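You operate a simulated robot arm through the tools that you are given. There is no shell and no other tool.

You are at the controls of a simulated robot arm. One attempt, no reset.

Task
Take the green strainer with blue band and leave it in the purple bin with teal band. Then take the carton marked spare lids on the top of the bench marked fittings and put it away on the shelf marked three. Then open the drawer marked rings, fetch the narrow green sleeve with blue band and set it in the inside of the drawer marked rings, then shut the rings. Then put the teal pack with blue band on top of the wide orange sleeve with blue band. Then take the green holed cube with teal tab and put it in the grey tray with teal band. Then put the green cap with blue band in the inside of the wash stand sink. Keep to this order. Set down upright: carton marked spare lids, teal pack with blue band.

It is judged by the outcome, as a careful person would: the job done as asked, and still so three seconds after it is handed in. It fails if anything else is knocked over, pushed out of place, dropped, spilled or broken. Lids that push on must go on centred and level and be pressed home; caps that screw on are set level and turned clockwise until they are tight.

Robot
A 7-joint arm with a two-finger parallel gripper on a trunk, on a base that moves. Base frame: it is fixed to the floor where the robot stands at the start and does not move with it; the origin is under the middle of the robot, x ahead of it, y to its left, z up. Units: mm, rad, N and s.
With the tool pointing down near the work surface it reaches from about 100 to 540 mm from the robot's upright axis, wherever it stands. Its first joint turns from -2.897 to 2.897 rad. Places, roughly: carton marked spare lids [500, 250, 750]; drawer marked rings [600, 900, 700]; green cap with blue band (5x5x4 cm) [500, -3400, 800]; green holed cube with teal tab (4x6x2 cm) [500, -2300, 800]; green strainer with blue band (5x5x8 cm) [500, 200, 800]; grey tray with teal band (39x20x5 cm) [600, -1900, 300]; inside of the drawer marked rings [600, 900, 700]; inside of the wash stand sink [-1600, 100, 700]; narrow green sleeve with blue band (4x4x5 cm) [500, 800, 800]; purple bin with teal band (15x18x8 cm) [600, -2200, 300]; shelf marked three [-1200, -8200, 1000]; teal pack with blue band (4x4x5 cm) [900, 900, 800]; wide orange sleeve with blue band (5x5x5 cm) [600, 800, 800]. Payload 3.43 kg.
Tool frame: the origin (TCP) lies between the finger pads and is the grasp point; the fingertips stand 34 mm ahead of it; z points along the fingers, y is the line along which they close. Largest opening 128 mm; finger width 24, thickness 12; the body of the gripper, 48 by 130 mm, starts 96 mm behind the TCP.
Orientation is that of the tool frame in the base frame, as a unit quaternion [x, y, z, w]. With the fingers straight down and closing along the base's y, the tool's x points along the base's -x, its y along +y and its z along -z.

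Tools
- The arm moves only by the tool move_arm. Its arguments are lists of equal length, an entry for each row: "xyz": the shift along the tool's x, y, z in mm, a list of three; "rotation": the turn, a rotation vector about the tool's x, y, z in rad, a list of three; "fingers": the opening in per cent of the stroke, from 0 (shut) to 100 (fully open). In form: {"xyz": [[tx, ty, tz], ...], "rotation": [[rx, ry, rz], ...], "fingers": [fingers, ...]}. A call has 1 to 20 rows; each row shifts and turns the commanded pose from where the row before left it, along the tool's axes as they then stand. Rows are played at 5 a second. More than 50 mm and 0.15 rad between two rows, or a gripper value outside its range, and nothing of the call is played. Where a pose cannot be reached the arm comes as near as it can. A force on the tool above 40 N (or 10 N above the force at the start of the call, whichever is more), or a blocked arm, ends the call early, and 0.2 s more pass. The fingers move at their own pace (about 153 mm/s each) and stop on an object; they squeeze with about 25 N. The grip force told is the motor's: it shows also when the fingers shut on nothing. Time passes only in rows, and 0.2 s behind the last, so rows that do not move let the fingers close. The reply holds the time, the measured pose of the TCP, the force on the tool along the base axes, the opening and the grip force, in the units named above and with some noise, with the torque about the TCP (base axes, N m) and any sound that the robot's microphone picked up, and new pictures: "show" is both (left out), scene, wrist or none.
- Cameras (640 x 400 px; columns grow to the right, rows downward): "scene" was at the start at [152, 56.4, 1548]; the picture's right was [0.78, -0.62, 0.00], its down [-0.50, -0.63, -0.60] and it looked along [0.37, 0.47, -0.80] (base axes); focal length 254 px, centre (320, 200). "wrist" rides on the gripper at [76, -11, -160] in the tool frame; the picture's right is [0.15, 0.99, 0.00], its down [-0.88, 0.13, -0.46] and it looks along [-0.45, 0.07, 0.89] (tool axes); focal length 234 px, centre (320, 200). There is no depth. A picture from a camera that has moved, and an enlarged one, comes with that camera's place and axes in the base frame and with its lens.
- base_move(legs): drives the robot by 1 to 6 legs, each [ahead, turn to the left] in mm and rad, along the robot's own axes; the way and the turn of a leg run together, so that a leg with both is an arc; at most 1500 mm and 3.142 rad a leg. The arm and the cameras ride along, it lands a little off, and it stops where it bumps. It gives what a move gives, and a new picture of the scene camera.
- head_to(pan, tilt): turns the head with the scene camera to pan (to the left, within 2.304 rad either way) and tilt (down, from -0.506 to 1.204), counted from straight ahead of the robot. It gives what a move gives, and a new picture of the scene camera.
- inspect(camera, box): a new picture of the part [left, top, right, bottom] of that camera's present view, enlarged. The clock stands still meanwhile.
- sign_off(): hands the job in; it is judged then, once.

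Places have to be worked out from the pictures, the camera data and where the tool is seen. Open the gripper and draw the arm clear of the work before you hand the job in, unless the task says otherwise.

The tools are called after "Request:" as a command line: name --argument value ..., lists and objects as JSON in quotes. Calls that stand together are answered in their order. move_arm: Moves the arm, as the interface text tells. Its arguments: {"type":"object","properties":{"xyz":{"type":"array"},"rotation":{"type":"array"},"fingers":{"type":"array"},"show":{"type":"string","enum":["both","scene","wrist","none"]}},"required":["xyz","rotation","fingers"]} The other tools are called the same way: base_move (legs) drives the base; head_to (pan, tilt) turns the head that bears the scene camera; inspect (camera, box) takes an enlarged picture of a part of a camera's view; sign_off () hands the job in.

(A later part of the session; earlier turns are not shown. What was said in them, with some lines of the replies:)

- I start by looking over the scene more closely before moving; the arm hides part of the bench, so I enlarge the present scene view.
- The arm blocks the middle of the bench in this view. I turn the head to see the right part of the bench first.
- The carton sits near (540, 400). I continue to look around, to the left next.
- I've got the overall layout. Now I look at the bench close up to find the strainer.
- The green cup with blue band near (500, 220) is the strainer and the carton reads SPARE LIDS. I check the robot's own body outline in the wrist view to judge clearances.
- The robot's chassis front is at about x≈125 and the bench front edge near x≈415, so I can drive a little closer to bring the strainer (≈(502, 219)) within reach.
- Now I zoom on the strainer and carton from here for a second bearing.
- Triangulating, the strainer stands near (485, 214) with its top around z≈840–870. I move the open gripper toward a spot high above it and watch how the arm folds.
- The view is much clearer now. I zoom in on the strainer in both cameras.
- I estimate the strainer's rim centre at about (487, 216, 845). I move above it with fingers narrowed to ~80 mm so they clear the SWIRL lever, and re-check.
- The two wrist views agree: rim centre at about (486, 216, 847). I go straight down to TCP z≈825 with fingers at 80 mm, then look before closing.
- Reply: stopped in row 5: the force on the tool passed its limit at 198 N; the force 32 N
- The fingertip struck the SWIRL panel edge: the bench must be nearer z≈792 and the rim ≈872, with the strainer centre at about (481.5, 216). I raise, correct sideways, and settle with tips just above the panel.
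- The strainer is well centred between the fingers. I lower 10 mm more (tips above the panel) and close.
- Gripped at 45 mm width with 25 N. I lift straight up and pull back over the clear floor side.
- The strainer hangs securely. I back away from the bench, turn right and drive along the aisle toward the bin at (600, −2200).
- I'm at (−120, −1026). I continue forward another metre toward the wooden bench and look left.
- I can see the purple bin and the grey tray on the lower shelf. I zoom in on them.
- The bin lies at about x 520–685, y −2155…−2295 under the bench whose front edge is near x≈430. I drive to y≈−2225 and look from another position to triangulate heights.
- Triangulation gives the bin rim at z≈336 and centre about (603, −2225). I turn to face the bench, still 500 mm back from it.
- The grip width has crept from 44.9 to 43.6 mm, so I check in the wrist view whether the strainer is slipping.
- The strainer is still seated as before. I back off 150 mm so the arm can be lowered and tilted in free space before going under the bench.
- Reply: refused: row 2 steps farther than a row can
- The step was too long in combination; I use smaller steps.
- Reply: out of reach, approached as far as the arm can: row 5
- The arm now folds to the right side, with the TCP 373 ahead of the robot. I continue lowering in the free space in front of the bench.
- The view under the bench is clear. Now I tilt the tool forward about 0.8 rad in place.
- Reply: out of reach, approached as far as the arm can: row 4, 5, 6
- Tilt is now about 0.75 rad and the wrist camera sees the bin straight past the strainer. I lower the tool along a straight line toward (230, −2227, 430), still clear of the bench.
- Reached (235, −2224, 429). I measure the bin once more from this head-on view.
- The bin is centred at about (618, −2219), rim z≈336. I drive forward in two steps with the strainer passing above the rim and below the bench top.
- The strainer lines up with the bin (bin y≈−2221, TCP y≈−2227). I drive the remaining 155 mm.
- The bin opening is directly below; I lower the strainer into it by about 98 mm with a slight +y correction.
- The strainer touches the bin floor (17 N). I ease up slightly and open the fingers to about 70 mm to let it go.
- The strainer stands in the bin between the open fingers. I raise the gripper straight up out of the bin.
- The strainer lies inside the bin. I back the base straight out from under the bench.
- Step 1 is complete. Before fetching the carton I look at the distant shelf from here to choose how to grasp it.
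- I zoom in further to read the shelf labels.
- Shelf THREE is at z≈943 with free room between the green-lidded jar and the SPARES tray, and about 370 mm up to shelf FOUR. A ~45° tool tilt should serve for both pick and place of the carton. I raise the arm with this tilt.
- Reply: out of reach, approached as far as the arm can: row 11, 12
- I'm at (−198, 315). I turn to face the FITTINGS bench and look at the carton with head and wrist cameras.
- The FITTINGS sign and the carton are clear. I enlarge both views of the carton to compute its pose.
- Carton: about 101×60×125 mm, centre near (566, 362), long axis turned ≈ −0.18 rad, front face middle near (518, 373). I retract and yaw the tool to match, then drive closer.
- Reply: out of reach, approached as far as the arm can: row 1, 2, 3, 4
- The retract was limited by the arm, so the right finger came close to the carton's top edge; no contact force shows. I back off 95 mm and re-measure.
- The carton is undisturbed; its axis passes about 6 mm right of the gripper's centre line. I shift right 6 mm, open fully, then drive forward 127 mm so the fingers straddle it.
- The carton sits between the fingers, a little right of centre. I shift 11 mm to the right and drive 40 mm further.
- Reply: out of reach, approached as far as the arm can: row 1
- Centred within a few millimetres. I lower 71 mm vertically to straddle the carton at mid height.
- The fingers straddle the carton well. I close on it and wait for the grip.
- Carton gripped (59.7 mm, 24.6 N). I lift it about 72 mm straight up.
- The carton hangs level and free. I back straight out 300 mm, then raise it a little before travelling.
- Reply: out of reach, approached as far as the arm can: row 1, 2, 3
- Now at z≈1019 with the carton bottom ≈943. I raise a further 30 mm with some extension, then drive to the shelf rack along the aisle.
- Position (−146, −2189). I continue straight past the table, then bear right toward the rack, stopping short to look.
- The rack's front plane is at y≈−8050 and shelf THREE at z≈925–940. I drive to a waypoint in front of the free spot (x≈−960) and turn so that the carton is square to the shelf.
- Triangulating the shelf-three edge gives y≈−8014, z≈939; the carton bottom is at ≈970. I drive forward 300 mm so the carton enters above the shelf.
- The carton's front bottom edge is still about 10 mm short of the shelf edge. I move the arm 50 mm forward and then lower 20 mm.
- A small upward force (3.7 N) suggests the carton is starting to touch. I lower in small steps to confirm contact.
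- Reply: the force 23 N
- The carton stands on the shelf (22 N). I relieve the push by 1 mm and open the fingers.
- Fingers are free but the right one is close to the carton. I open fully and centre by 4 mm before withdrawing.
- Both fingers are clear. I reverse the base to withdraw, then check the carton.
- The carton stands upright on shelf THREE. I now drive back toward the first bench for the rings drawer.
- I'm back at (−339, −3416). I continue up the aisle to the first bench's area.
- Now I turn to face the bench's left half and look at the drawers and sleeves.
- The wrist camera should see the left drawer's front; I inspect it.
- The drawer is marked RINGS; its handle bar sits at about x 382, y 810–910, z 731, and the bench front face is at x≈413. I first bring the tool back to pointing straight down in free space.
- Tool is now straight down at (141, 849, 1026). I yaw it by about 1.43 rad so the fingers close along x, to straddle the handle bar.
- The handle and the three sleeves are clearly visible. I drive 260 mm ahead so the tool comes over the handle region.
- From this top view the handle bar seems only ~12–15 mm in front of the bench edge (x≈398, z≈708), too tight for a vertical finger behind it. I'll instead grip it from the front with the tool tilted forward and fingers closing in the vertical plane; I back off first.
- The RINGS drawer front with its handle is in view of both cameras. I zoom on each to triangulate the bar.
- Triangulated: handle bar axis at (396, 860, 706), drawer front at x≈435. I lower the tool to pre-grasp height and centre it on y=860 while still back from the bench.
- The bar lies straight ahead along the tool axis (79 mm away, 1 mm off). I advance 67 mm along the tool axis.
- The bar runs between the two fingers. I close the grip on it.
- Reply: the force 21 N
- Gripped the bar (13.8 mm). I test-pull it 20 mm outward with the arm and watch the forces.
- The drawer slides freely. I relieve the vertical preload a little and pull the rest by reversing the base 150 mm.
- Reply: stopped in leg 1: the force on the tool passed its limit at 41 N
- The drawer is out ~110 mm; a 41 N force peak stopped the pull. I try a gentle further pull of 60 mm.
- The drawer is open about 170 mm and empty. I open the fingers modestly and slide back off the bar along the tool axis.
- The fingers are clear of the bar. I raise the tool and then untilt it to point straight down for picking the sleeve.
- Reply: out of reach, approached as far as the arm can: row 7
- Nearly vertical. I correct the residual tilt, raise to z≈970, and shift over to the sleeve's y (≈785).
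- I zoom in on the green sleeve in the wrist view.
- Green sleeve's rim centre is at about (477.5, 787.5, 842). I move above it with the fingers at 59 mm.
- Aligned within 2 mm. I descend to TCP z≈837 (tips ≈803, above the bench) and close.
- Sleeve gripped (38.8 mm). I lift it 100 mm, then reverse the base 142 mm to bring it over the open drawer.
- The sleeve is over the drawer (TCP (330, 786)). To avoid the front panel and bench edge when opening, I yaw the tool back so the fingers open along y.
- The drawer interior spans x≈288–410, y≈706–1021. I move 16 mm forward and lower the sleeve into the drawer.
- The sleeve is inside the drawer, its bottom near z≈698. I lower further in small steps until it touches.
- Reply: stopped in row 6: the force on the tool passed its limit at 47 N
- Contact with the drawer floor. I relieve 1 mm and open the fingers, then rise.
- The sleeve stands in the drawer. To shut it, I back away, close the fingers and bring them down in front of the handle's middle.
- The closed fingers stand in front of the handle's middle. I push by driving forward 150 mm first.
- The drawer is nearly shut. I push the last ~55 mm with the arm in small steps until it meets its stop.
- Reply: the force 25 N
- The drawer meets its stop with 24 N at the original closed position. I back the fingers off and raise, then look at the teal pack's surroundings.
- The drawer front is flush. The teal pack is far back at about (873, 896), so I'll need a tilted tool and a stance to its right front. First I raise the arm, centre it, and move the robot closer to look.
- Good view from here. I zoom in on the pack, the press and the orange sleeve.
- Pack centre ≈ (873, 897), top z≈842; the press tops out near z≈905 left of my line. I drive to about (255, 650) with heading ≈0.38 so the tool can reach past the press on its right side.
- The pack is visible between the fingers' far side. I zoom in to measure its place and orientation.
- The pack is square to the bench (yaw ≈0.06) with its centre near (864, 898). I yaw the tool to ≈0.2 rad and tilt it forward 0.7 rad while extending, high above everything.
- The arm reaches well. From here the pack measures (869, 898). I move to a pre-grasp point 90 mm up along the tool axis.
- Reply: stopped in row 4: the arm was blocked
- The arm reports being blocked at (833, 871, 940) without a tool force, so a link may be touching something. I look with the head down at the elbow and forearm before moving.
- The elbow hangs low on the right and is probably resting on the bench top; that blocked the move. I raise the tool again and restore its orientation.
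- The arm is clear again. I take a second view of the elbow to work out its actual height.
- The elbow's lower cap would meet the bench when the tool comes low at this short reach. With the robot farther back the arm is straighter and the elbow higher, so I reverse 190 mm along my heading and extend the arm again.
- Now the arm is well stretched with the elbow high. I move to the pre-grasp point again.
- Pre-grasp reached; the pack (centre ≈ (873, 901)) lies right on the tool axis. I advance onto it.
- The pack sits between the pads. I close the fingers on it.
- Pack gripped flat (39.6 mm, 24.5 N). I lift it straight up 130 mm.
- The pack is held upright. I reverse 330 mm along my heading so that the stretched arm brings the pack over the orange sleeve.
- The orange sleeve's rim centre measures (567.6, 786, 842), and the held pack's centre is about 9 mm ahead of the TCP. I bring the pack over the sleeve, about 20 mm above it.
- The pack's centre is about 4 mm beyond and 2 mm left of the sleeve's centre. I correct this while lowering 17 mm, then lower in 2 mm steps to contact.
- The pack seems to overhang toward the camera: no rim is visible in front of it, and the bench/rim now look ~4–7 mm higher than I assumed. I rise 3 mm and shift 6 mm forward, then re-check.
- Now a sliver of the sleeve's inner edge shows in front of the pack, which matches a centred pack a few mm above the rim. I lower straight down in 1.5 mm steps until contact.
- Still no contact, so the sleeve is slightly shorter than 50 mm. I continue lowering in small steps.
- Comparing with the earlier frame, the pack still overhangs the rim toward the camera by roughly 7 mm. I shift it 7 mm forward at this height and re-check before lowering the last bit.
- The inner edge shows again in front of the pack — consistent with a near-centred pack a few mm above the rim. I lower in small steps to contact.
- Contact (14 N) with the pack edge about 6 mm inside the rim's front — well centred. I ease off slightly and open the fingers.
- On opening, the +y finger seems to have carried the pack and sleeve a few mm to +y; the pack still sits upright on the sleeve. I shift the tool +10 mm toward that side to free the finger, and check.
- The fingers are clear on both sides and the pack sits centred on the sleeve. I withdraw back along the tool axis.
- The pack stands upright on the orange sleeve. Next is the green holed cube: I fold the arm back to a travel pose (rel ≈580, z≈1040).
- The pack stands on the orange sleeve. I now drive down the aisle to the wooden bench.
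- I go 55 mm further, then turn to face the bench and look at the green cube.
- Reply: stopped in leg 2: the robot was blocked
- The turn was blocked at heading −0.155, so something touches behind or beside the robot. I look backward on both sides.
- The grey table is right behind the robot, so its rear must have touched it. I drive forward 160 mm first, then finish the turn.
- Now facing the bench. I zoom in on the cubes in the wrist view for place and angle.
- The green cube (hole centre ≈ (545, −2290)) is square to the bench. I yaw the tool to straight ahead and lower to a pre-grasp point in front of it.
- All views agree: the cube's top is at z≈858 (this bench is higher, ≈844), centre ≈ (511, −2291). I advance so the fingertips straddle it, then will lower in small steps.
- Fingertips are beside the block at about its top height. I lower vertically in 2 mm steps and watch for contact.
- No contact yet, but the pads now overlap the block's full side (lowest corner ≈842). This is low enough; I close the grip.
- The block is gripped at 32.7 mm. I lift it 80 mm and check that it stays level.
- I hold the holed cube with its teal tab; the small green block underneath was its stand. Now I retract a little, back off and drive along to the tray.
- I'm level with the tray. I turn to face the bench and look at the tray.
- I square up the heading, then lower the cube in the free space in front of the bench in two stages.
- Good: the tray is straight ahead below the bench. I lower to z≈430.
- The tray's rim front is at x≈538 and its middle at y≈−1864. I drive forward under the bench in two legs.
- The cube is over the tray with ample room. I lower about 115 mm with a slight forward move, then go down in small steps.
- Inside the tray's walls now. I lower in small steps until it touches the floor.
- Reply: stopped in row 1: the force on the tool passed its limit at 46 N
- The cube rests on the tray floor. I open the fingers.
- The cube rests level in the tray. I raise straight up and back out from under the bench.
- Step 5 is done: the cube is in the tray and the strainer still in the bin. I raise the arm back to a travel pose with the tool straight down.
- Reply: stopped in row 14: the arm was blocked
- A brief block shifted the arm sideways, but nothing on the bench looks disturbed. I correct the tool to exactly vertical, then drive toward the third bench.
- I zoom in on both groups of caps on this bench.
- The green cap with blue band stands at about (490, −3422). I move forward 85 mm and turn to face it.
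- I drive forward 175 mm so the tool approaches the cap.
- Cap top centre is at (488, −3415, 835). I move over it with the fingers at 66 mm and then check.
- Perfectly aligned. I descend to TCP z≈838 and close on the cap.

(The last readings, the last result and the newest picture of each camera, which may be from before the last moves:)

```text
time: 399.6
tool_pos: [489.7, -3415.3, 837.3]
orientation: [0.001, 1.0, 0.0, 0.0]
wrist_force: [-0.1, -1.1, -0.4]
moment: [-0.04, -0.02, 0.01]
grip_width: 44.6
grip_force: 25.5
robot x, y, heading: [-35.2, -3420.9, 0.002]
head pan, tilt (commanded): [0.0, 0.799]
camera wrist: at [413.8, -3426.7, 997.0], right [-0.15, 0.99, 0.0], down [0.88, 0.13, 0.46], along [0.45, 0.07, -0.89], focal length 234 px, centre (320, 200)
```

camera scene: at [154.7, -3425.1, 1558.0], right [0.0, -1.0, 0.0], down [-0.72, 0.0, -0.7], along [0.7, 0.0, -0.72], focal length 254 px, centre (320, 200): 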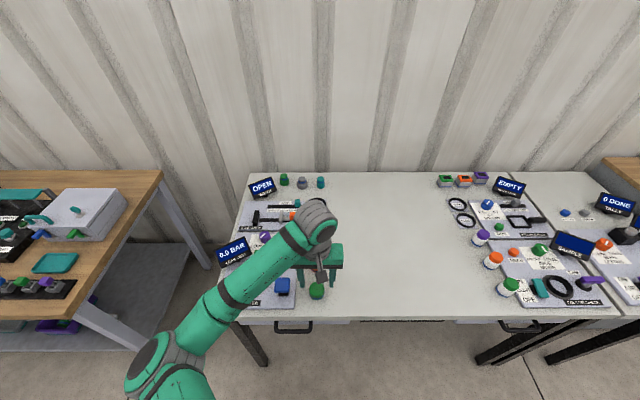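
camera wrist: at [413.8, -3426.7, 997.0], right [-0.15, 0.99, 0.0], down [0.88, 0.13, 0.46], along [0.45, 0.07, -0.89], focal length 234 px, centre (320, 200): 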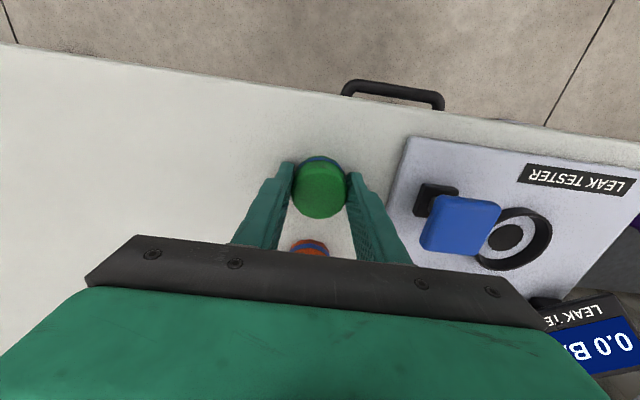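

Cap gripped (44.6 mm). I lift it 165 mm, back away and drive up the aisle toward the wash stand.

Request:
move_arm --xyz '[[0, 0, -25], [0, 0, -35], [0, 0, -35], [0, 0, -35], [0, 0, -35]]' --rotation '[[0, 0, 0], [0, 0, 0], [0, 0, 0], [0, 0, 0], [0, 0, 0]]' --fingers '[20, 20, 20, 20, 20]' --show "wrist"

Request:
base_move --legs '[[-180, 0], [0, 1.571], [1500, 0], [1300, 0]]'

```text
time: 400.8
tool_pos: [483.8, -3418.9, 1000.2]
orientation: [0.001, 1.0, 0.0, 0.001]
wrist_force: [-0.2, 0.1, 0.0]
moment: [0.0, -0.02, 0.0]
grip_width: 44.7
grip_force: 25.0
robot x, y, heading: [-33.8, -3424.6, -0.001]
head pan, tilt (commanded): [0.0, 0.799]
camera wrist: at [409.6, -3430.1, 1160.2], right [-0.15, 0.99, 0.0], down [0.88, 0.13, 0.46], along [0.45, 0.07, -0.89], focal length 234 px, centre (320, 200)
```

wrist: 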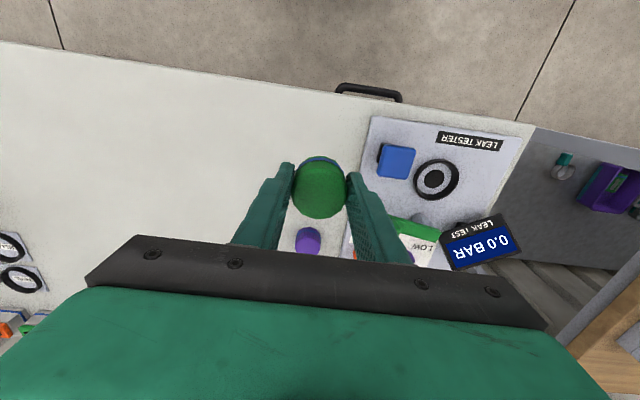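

```text
time: 419.9
tool_pos: [-228.3, -81.3, 1000.6]
orientation: [-0.704, 0.71, 0.0, 0.0]
wrist_force: [-0.1, -0.2, -0.8]
moment: [-0.02, -0.03, 0.02]
grip_width: 44.3
grip_force: 25.0
robot x, y, heading: [-232.9, -598.9, 1.565]
head pan, tilt (commanded): [0.0, 0.799]
camera scene: at [-225.5, -412.8, 1558.0], right [1.0, -0.01, 0.0], down [-0.01, -0.72, -0.7], along [0.01, 0.7, -0.72], focal length 254 px, centre (320, 200)
```

scene: 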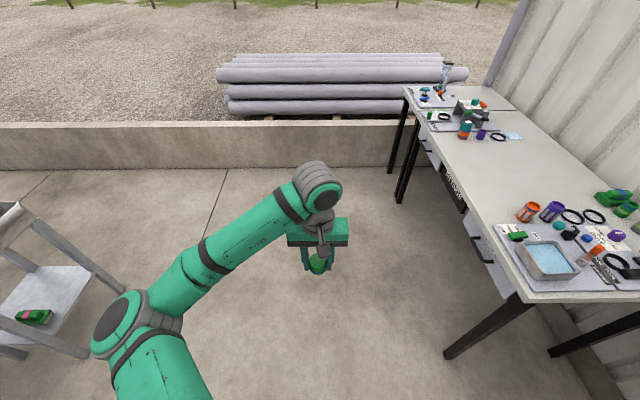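

I can see part of the wash stand on the left. I turn the head toward it.

Request:
head_to --pan 1.0 --tilt 0.7

```text
time: 421.2
tool_pos: [-228.6, -80.7, 1000.3]
orientation: [-0.703, 0.711, 0.001, 0.0]
wrist_force: [-0.1, 0.3, -0.5]
moment: [-0.06, -0.03, 0.02]
grip_width: 44.6
grip_force: 25.4
robot x, y, heading: [-230.6, -595.8, 1.559]
head pan, tilt (commanded): [1.0, 0.7]
camera scene: at [-297.3, -446.7, 1566.2], right [0.55, 0.83, 0.0], down [0.54, -0.35, -0.76], along [-0.64, 0.42, -0.64], focal length 254 px, centre (320, 200)
```

scene: 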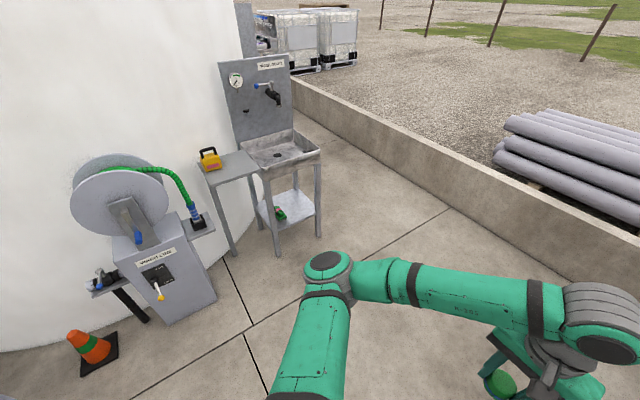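

I zoom in on the wash stand.

Request:
inspect --camera "scene" --box '[180, 40, 360, 270]'

Request:
inspect --camera "scene" --box '[225, 110, 335, 180]'

```text
1.74 times, centred on (270, 155) of scene
camera zoom: at [-297.3, -446.7, 1566.2], right [0.55, 0.83, 0.0], down [0.54, -0.35, -0.76], along [-0.64, 0.42, -0.64], focal length 441 px, centre (407, 278)
```

zoom: 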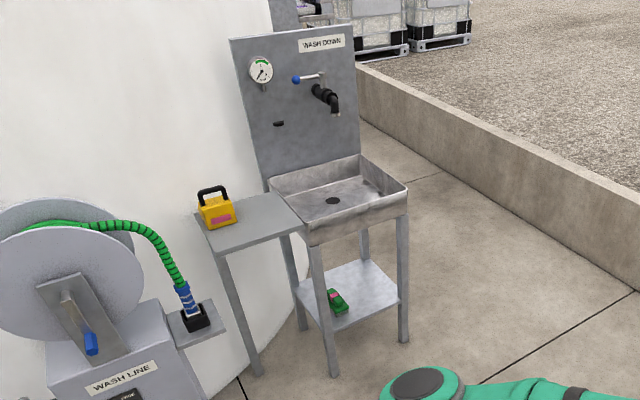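

```text
5.71 times, centred on (280, 145) of scene
camera zoom: at [-297.3, -446.7, 1566.2], right [0.55, 0.83, 0.0], down [0.54, -0.35, -0.76], along [-0.64, 0.42, -0.64], focal length 1449 px, centre (549, 514)
```

zoom: 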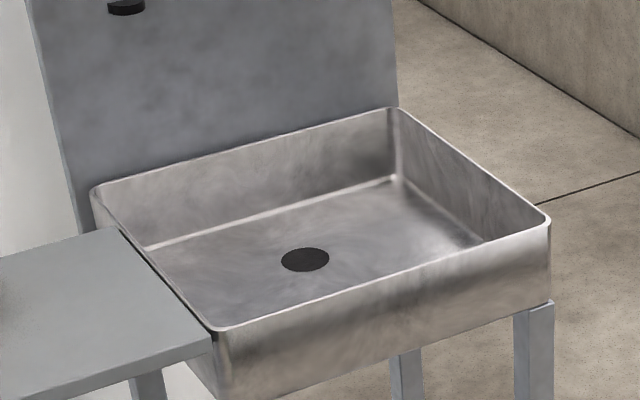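

The sink's basin spans x −1465…−1806, y −68…315, rim z≈802, floor ≈712. I drive up to y≈105, turn to face it (−x) and approach, stopping short to look.

Request:
base_move --legs '[[695, 0], [0, 1.58], [500, 0]]'

Request:
head_to --pan 0.0 --tilt 0.65

```text
time: 432.1
tool_pos: [-1233.6, 43.6, 1000.0]
orientation: [1.0, 0.029, 0.0, 0.0]
wrist_force: [1.1, 0.8, -0.2]
moment: [0.0, 0.04, 0.01]
grip_width: 44.3
grip_force: 25.2
robot x, y, heading: [-715.9, 79.7, -3.091]
head pan, tilt (commanded): [1.0, 0.7]
camera scene: at [-864.0, -3.1, 1566.2], right [-0.87, 0.49, 0.0], down [0.32, 0.56, -0.76], along [-0.38, -0.67, -0.64], focal length 254 px, centre (320, 200)
```

scene: 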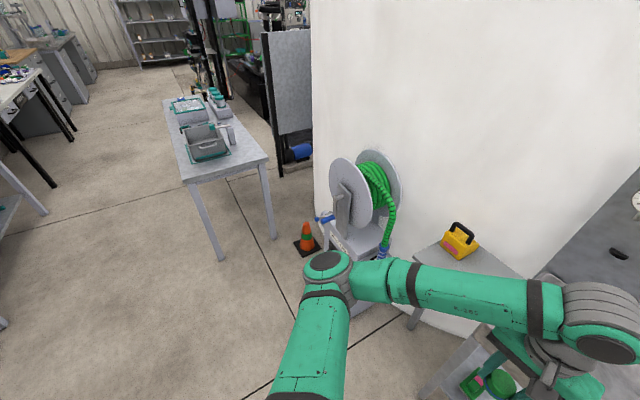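

```text
time: 433.4
tool_pos: [-1233.9, 43.3, 1001.2]
orientation: [1.0, 0.029, 0.0, 0.0]
wrist_force: [0.2, 0.2, -1.2]
moment: [0.0, -0.04, 0.0]
grip_width: 44.4
grip_force: 24.9
robot x, y, heading: [-718.8, 77.1, -3.086]
head pan, tilt (commanded): [0.0, 0.649]
camera scene: at [-908.8, 66.0, 1570.5], right [-0.06, 1.0, 0.0], down [0.6, 0.03, -0.8], along [-0.8, -0.04, -0.6], focal length 254 px, centre (320, 200)
```

scene: 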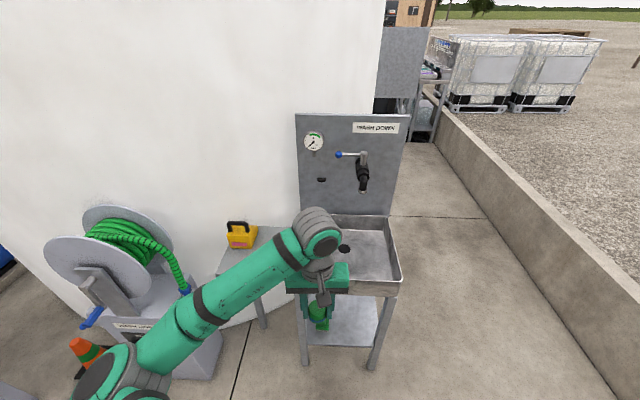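

The sink is ahead, slightly to the right; the elbow on the left should keep clear of the hose reel. I bear right and approach so that the robot ends near (−1045, 185) facing the sink squarely.

Request:
base_move --legs '[[0, -0.37], [340, 0], [0, 0.31]]'

Request:
inspect --camera "wrist" --box '[0, 0, 640, 400]'

```text
time: 438.0
tool_pos: [-1561.5, 174.7, 1000.9]
orientation: [1.0, 0.004, 0.0, 0.001]
wrist_force: [-0.9, -0.9, -0.4]
moment: [0.01, -0.02, 0.02]
grip_width: 44.5
grip_force: 25.0
robot x, y, heading: [-1043.0, 183.4, -3.129]
head pan, tilt (commanded): [0.0, 0.649]
camera scene: at [-1236.5, 181.4, 1570.5], right [-0.01, 1.0, 0.0], down [0.6, 0.0, -0.8], along [-0.8, -0.01, -0.6], focal length 254 px, centre (320, 200)
```

scene: 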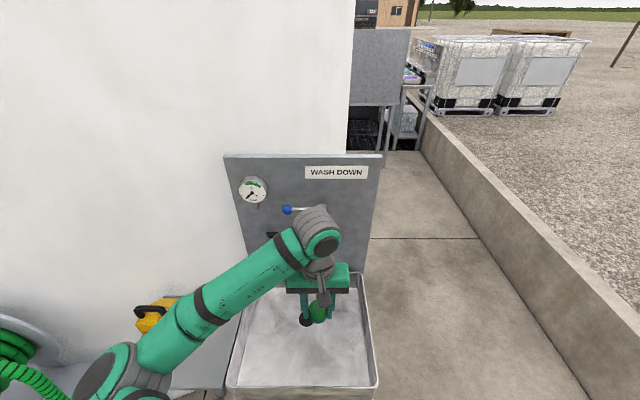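

```text
1.00 times, centred on (320, 200) of wrist (not enlarged: the box is as wide or as high as the picture)
camera zoom: at [-1484.8, 186.8, 1159.9], right [0.15, -0.99, 0.0], down [-0.88, -0.14, 0.46], along [-0.45, -0.07, -0.89], focal length 234 px, centre (320, 200)
```

zoom: 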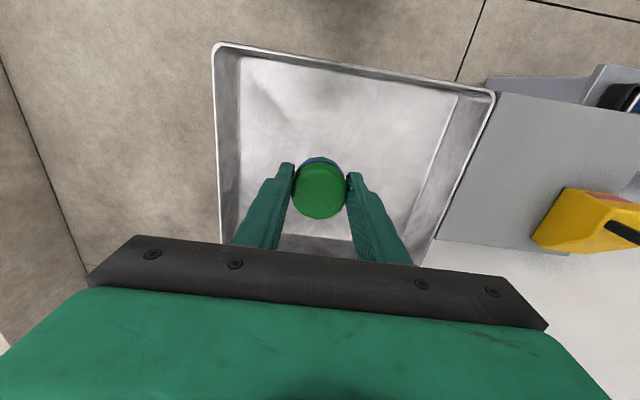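

The cap is over the basin. To keep the left elbow away from the side table while lowering, I back up 110 mm and stretch the arm forward by the same amount.

Request:
base_move --legs '[[-110, 0]]'

Request:
move_arm --xyz '[[-28, 0, 0], [-28, 0, 0], [-28, 0, 0], [-28, 0, 0]]' --rotation '[[0, 0, 0], [0, 0, 0], [0, 0, 0], [0, 0, 0]]' --fingers '[20, 20, 20, 20]'

```text
time: 439.2
tool_pos: [-1449.4, 177.0, 1001.1]
orientation: [1.0, 0.003, 0.001, 0.001]
wrist_force: [0.0, -0.5, -0.4]
moment: [0.0, 0.0, -0.02]
grip_width: 44.8
grip_force: 24.3
robot x, y, heading: [-935.5, 186.5, -3.138]
head pan, tilt (commanded): [0.0, 0.649]
camera scene: at [-1125.2, 182.6, 1570.6], right [-0.01, 1.0, 0.0], down [0.6, 0.0, -0.8], along [-0.8, 0.0, -0.6], focal length 254 px, centre (320, 200)
```

scene: 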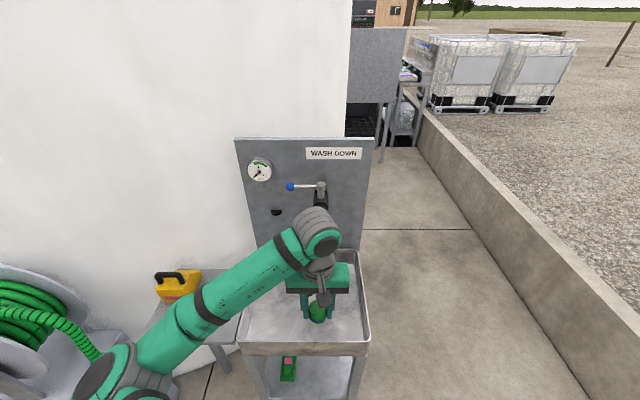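

```text
time: 440.2
tool_pos: [-1563.4, 176.8, 1000.3]
orientation: [1.0, 0.002, 0.0, -0.001]
wrist_force: [-0.2, 0.4, -0.3]
moment: [0.02, 0.0, -0.03]
grip_width: 44.6
grip_force: 24.9
robot x, y, heading: [-938.5, 184.0, -3.139]
head pan, tilt (commanded): [0.0, 0.649]
camera scene: at [-1125.0, 182.5, 1570.6], right [-0.01, 1.0, 0.0], down [0.6, 0.0, -0.8], along [-0.8, 0.0, -0.6], focal length 254 px, centre (320, 200)
camera wrist: at [-1485.3, 187.9, 1160.6], right [0.15, -0.99, 0.0], down [-0.88, -0.13, 0.46], along [-0.45, -0.07, -0.89], focal length 234 px, centre (320, 200)
```

scene: 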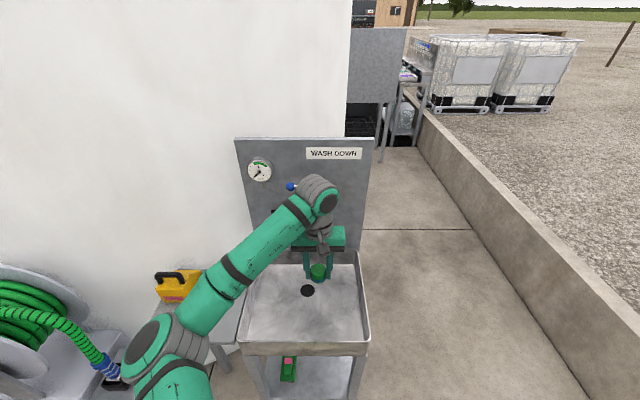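
wrist: 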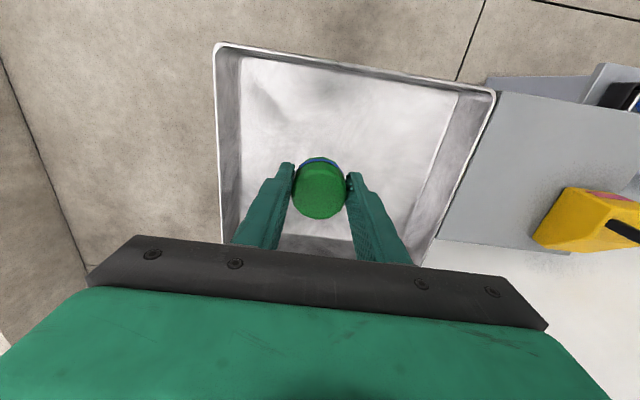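

The arm reaches fine stretched. I lower the cap into the basin in stages.

Request:
move_arm --xyz '[[0, 0, 40], [0, 0, 40], [0, 0, 40], [0, 0, 30]]' --rotation '[[0, 0, 0], [0, 0, 0], [0, 0, 0], [0, 0, 0]]' --fingers '[20, 20, 20, 20]'

```text
time: 441.2
tool_pos: [-1563.0, 175.7, 851.2]
orientation: [1.0, 0.003, 0.0, 0.0]
wrist_force: [0.9, -1.0, -0.8]
moment: [0.03, -0.02, -0.01]
grip_width: 44.6
grip_force: 24.8
robot x, y, heading: [-936.1, 187.4, -3.133]
head pan, tilt (commanded): [0.0, 0.649]
camera scene: at [-1125.2, 182.5, 1570.5], right [-0.01, 1.0, 0.0], down [0.6, 0.0, -0.8], along [-0.8, 0.0, -0.6], focal length 254 px, centre (320, 200)
camera wrist: at [-1485.6, 186.9, 1010.7], right [0.15, -0.99, 0.0], down [-0.88, -0.14, 0.46], along [-0.45, -0.07, -0.89], focal length 234 px, centre (320, 200)
```

scene: 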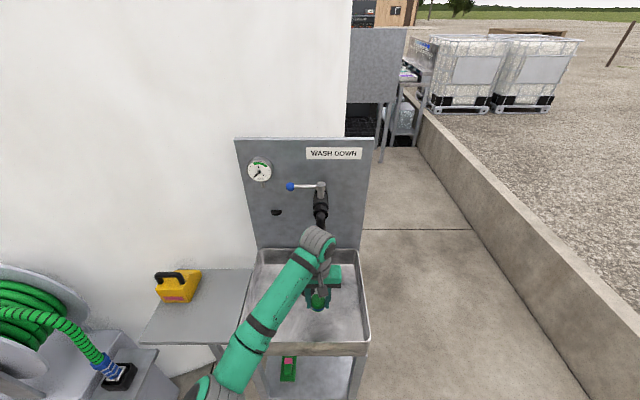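
wrist: 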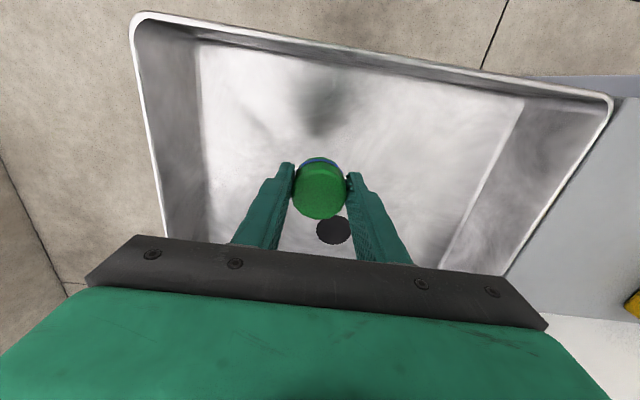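

Well inside the basin and clear of the drain. I continue down, then in small steps to contact.

Request:
move_arm --xyz '[[0, 0, 30], [0, 0, 30], [0, 0, 22], [0, 0, 0]]' --rotation '[[0, 0, 0], [0, 0, 0], [0, 0, 0], [0, 0, 0]]' --fingers '[20, 20, 20, 20]'

```text
time: 442.2
tool_pos: [-1562.9, 177.0, 768.1]
orientation: [1.0, 0.003, 0.0, 0.0]
wrist_force: [-0.9, -1.1, -0.3]
moment: [-0.04, 0.01, -0.03]
grip_width: 44.6
grip_force: 25.6
robot x, y, heading: [-938.1, 184.5, -3.136]
head pan, tilt (commanded): [0.0, 0.649]
camera scene: at [-1125.2, 182.6, 1570.5], right [-0.01, 1.0, 0.0], down [0.6, 0.0, -0.8], along [-0.8, 0.0, -0.6], focal length 254 px, centre (320, 200)
camera wrist: at [-1486.0, 188.8, 928.0], right [0.15, -0.99, 0.0], down [-0.88, -0.13, 0.46], along [-0.45, -0.07, -0.89], focal length 234 px, centre (320, 200)
```

scene: 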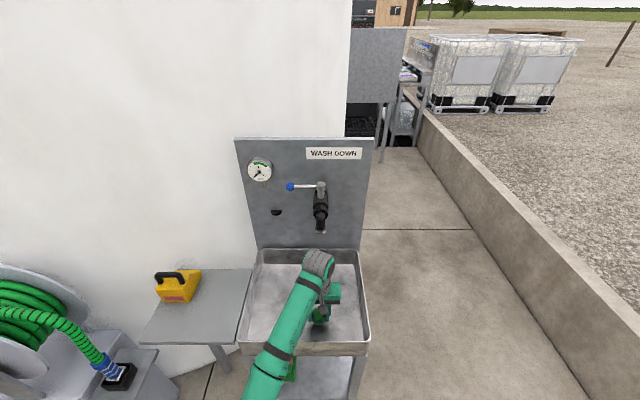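
wrist: 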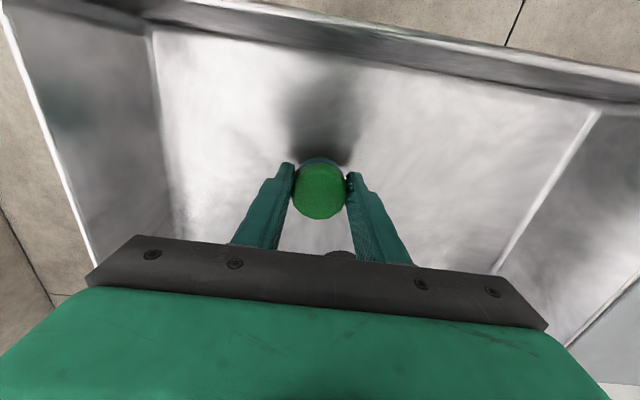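

Request:
move_arm --xyz '[[0, 0, 8], [0, 0, 3], [0, 0, 0]]' --rotation '[[0, 0, 0], [0, 0, 0], [0, 0, 0]]' --fingers '[20, 20, 20]' --show "none"

Request:
move_arm --xyz '[[0, 0, 2.5], [0, 0, 0], [0, 0, 2.5], [0, 0, 0]]' --rotation '[[0, 0, 0], [0, 0, 0], [0, 0, 0], [0, 0, 0]]' --fingers '[20, 20, 20, 20]' --show "wrist"

```text
time: 443.0
tool_pos: [-1562.9, 176.4, 757.1]
orientation: [1.0, 0.003, 0.0, 0.001]
wrist_force: [0.1, 0.0, 0.2]
moment: [0.0, 0.01, -0.04]
grip_width: 44.4
grip_force: 25.3
robot x, y, heading: [-932.2, 184.3, -3.138]
head pan, tilt (commanded): [0.0, 0.649]
```

```text
time: 444.0
tool_pos: [-1562.5, 175.9, 754.8]
orientation: [1.0, 0.003, 0.0, 0.001]
wrist_force: [-0.2, 0.2, -0.3]
moment: [0.01, 0.02, -0.02]
grip_width: 44.6
grip_force: 24.7
robot x, y, heading: [-931.9, 185.6, -3.136]
head pan, tilt (commanded): [0.0, 0.649]
camera wrist: at [-1485.2, 187.5, 913.6], right [0.15, -0.99, 0.0], down [-0.88, -0.13, 0.46], along [-0.45, -0.07, -0.89], focal length 234 px, centre (320, 200)
```

wrist: 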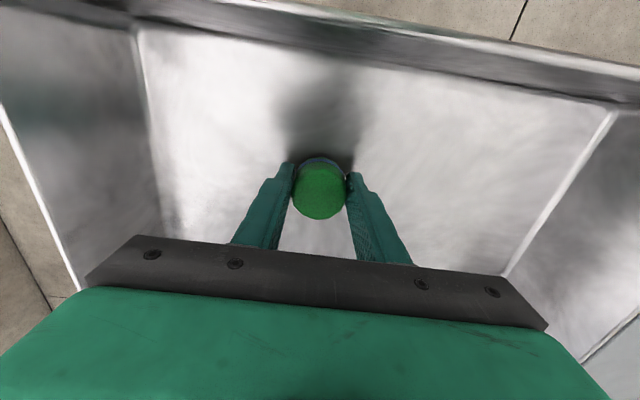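

No contact yet (TCP ≈754). I continue in small steps.

Request:
move_arm --xyz '[[0, 0, 2.5], [0, 0, 0], [0, 0, 2.5], [0, 0, 0]]' --rotation '[[0, 0, 0], [0, 0, 0], [0, 0, 0], [0, 0, 0]]' --fingers '[20, 20, 20, 20]' --show "none"

Request:
move_arm --xyz '[[0, 0, 2.5], [0, 0, 0], [0, 0, 2.5], [0, 0, 0]]' --rotation '[[0, 0, 0], [0, 0, 0], [0, 0, 0], [0, 0, 0]]' --fingers '[20, 20, 20, 20]' --show "wrist"

```text
time: 445.0
tool_pos: [-1562.5, 175.1, 748.1]
orientation: [1.0, 0.003, 0.0, 0.0]
wrist_force: [-0.2, 0.3, -0.7]
moment: [-0.01, 0.03, -0.03]
grip_width: 44.6
grip_force: 25.1
robot x, y, heading: [-936.6, 182.7, -3.133]
head pan, tilt (commanded): [0.0, 0.649]
```

```text
time: 446.0
tool_pos: [-1562.5, 175.2, 742.2]
orientation: [1.0, 0.003, -0.002, 0.0]
wrist_force: [-1.4, 4.6, 12.8]
moment: [0.18, 0.17, -0.06]
grip_width: 44.5
grip_force: 25.5
robot x, y, heading: [-936.5, 182.5, -3.138]
head pan, tilt (commanded): [0.0, 0.649]
camera wrist: at [-1485.6, 187.3, 902.3], right [0.15, -0.99, 0.0], down [-0.88, -0.13, 0.46], along [-0.45, -0.07, -0.89], focal length 234 px, centre (320, 200)
```

wrist: 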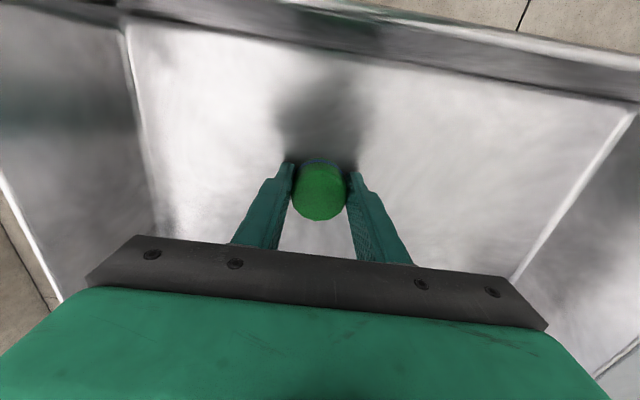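

The cap touches the basin floor (13 N). I ease off and open the fingers, then rise straight up.

Request:
move_arm --xyz '[[0, 0, -1], [0, 0, 0], [0, 0, 0], [0, 0, 0], [0, 0, 0]]' --rotation '[[0, 0, 0], [0, 0, 0], [0, 0, 0], [0, 0, 0], [0, 0, 0]]' --fingers '[33, 38, 45, 54, 58]' --show "wrist"

Request:
move_arm --xyz '[[0, 0, -15], [0, 0, -35], [0, 0, -40], [0, 0, -40], [0, 0, -40], [0, 0, -40], [0, 0, -40]]' --rotation '[[0, 0, 0], [0, 0, 0], [0, 0, 0], [0, 0, 0], [0, 0, 0], [0, 0, 0], [0, 0, 0]]' --fingers '[58, 58, 58, 58, 58, 58, 58]'

```text
time: 447.2
tool_pos: [-1562.9, 175.9, 742.3]
orientation: [1.0, 0.003, -0.001, 0.0]
wrist_force: [0.3, 0.0, 0.3]
moment: [0.0, 0.0, -0.02]
grip_width: 74.1
grip_force: 0.1
robot x, y, heading: [-936.0, 184.1, -3.134]
head pan, tilt (commanded): [0.0, 0.649]
camera wrist: at [-1485.8, 187.3, 902.5], right [0.15, -0.99, 0.0], down [-0.88, -0.13, 0.46], along [-0.45, -0.07, -0.89], focal length 234 px, centre (320, 200)
```

wrist: 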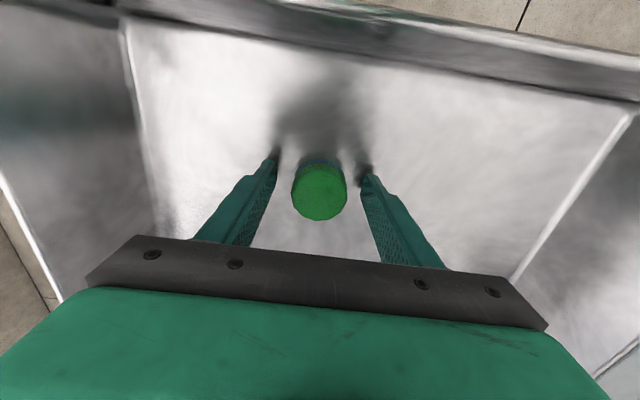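

```text
time: 448.8
tool_pos: [-1565.3, 173.4, 995.4]
orientation: [1.0, 0.003, 0.0, 0.0]
wrist_force: [-1.7, 0.8, 0.3]
moment: [-0.01, 0.01, 0.0]
grip_width: 74.0
grip_force: 0.0
robot x, y, heading: [-935.8, 182.5, -3.138]
head pan, tilt (commanded): [0.0, 0.649]
camera scene: at [-1125.2, 182.6, 1570.5], right [-0.01, 1.0, 0.0], down [0.6, 0.0, -0.8], along [-0.8, 0.0, -0.6], focal length 254 px, centre (320, 200)
camera wrist: at [-1487.1, 185.9, 1153.9], right [0.15, -0.99, 0.0], down [-0.88, -0.13, 0.46], along [-0.45, -0.07, -0.89], focal length 234 px, centre (320, 200)
```

scene: 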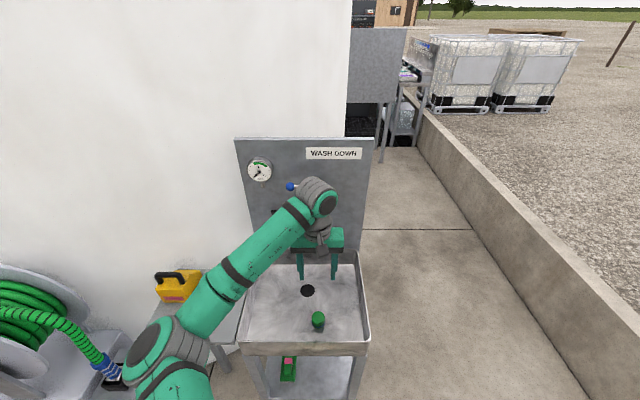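
wrist: 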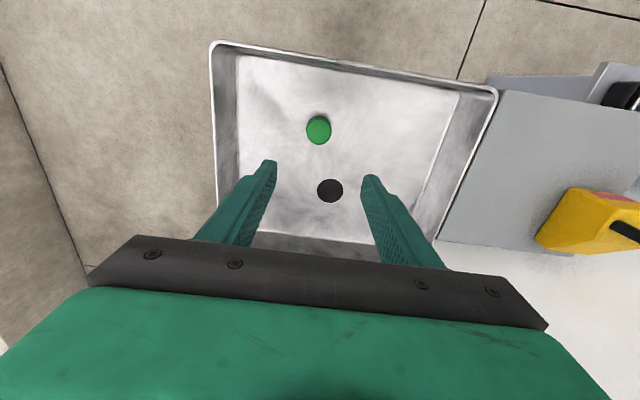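

The cap stands in the sink and the fingers are open. I back the robot away and look over the first bench once more to check the pack and drawer.

Request:
base_move --legs '[[-300, 0]]'

Request:
head_to --pan -2.3 --tilt 0.4

Request:
inspect --camera "scene" --box '[300, 120, 640, 330]'

```text
time: 450.8
tool_pos: [-1266.7, 173.8, 994.8]
orientation: [1.0, 0.004, 0.0, 0.001]
wrist_force: [0.7, -0.3, 0.7]
moment: [0.02, -0.03, 0.01]
grip_width: 74.2
grip_force: 0.1
robot x, y, heading: [-635.1, 188.5, -3.13]
head pan, tilt (commanded): [0.0, 0.649]
camera scene: at [-827.3, 184.2, 1570.5], right [-0.01, 1.0, 0.0], down [0.6, 0.0, -0.8], along [-0.8, -0.01, -0.6], focal length 254 px, centre (320, 200)
```

scene: 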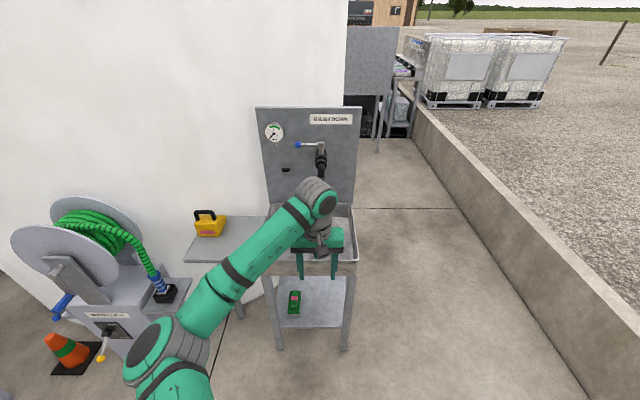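

```text
time: 452.9
tool_pos: [-1265.8, 175.9, 993.8]
orientation: [1.0, 0.003, 0.001, 0.0]
wrist_force: [0.5, 0.7, 0.1]
moment: [0.02, 0.01, -0.01]
grip_width: 74.5
grip_force: 0.1
robot x, y, heading: [-638.6, 183.3, -3.137]
head pan, tilt (commanded): [-2.3, 0.4]
camera scene: at [-679.4, 254.4, 1593.0], right [0.75, -0.66, 0.0], down [-0.26, -0.29, -0.92], along [0.61, 0.69, -0.39], focal length 254 px, centre (320, 200)
```

scene: 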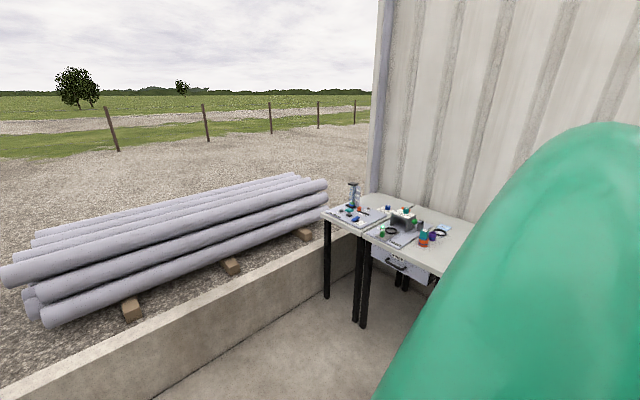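

```text
1.88 times, centred on (470, 225) of scene
camera zoom: at [-679.4, 254.4, 1593.0], right [0.75, -0.66, 0.0], down [-0.26, -0.29, -0.92], along [0.61, 0.69, -0.39], focal length 477 px, centre (38, 153)
```

zoom: 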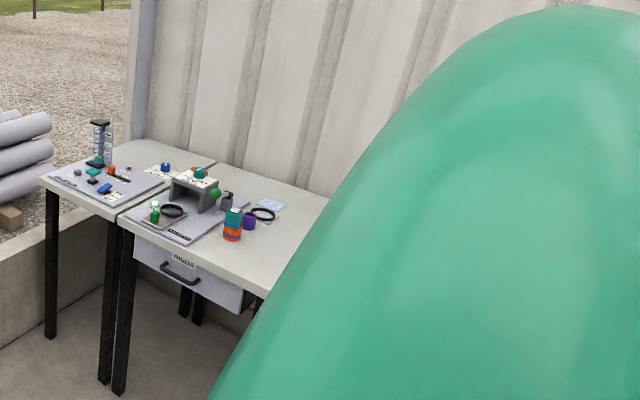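

I zoom in on the drawer and the pack for a last check.

Request:
inspect --camera "scene" --box '[350, 190, 470, 290]'

```text
4.00 times, centred on (410, 240) of scene
camera zoom: at [-679.4, 254.4, 1593.0], right [0.75, -0.66, 0.0], down [-0.26, -0.29, -0.92], along [0.61, 0.69, -0.39], focal length 1014 px, centre (-40, 40)
```

zoom: 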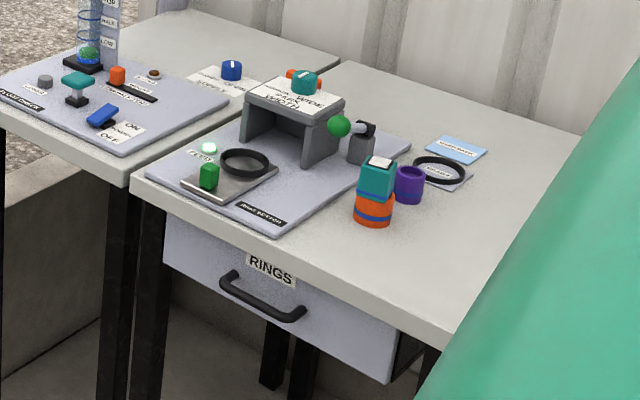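

The drawer is shut, the pack stands upright on the orange sleeve, and all other items are in their places; the gripper is open and clear. I hand the job in.

Request:
sign_off

```text
The job is handed in.
```

All six tasks are done in the order you gave, and I handed the job in with the gripper open and clear of everything.

| Task | Where it ended up |
|---|---|
| Green strainer | In the purple bin, lying on its side |
| Spare lids carton | Upright on shelf three, between the green-lidded jar and the SPARES tray |
| Narrow green sleeve | In the rings drawer, which is shut against its stop |
| Teal pack | Upright on the wide orange sleeve, about centred |
| Green holed cube | Flat in the grey tray |
| Green cap | On the floor of the wash stand sink, clear of the drain |

I saw each item in place once it was let go. Near the end I also looked again at the pack, the drawer and the strainer.

Four contacts or shifts could count against the result:
- **SWIRL panel:** on my first try for the strainer, a fingertip pressed hard on this panel (198 N). I saw no damage or lever moved.
- **Orange sleeve:** it slid about 7 mm when I let go of the pack.
- **Robot base:** it was blocked once while turning, most likely against the grey table in the aisle. I saw nothing knocked over, but I did not check the table closely.
- **Arm:** it was blocked twice, over the fittings bench and near the wooden bench. Neither showed force on the tool or anything moved.
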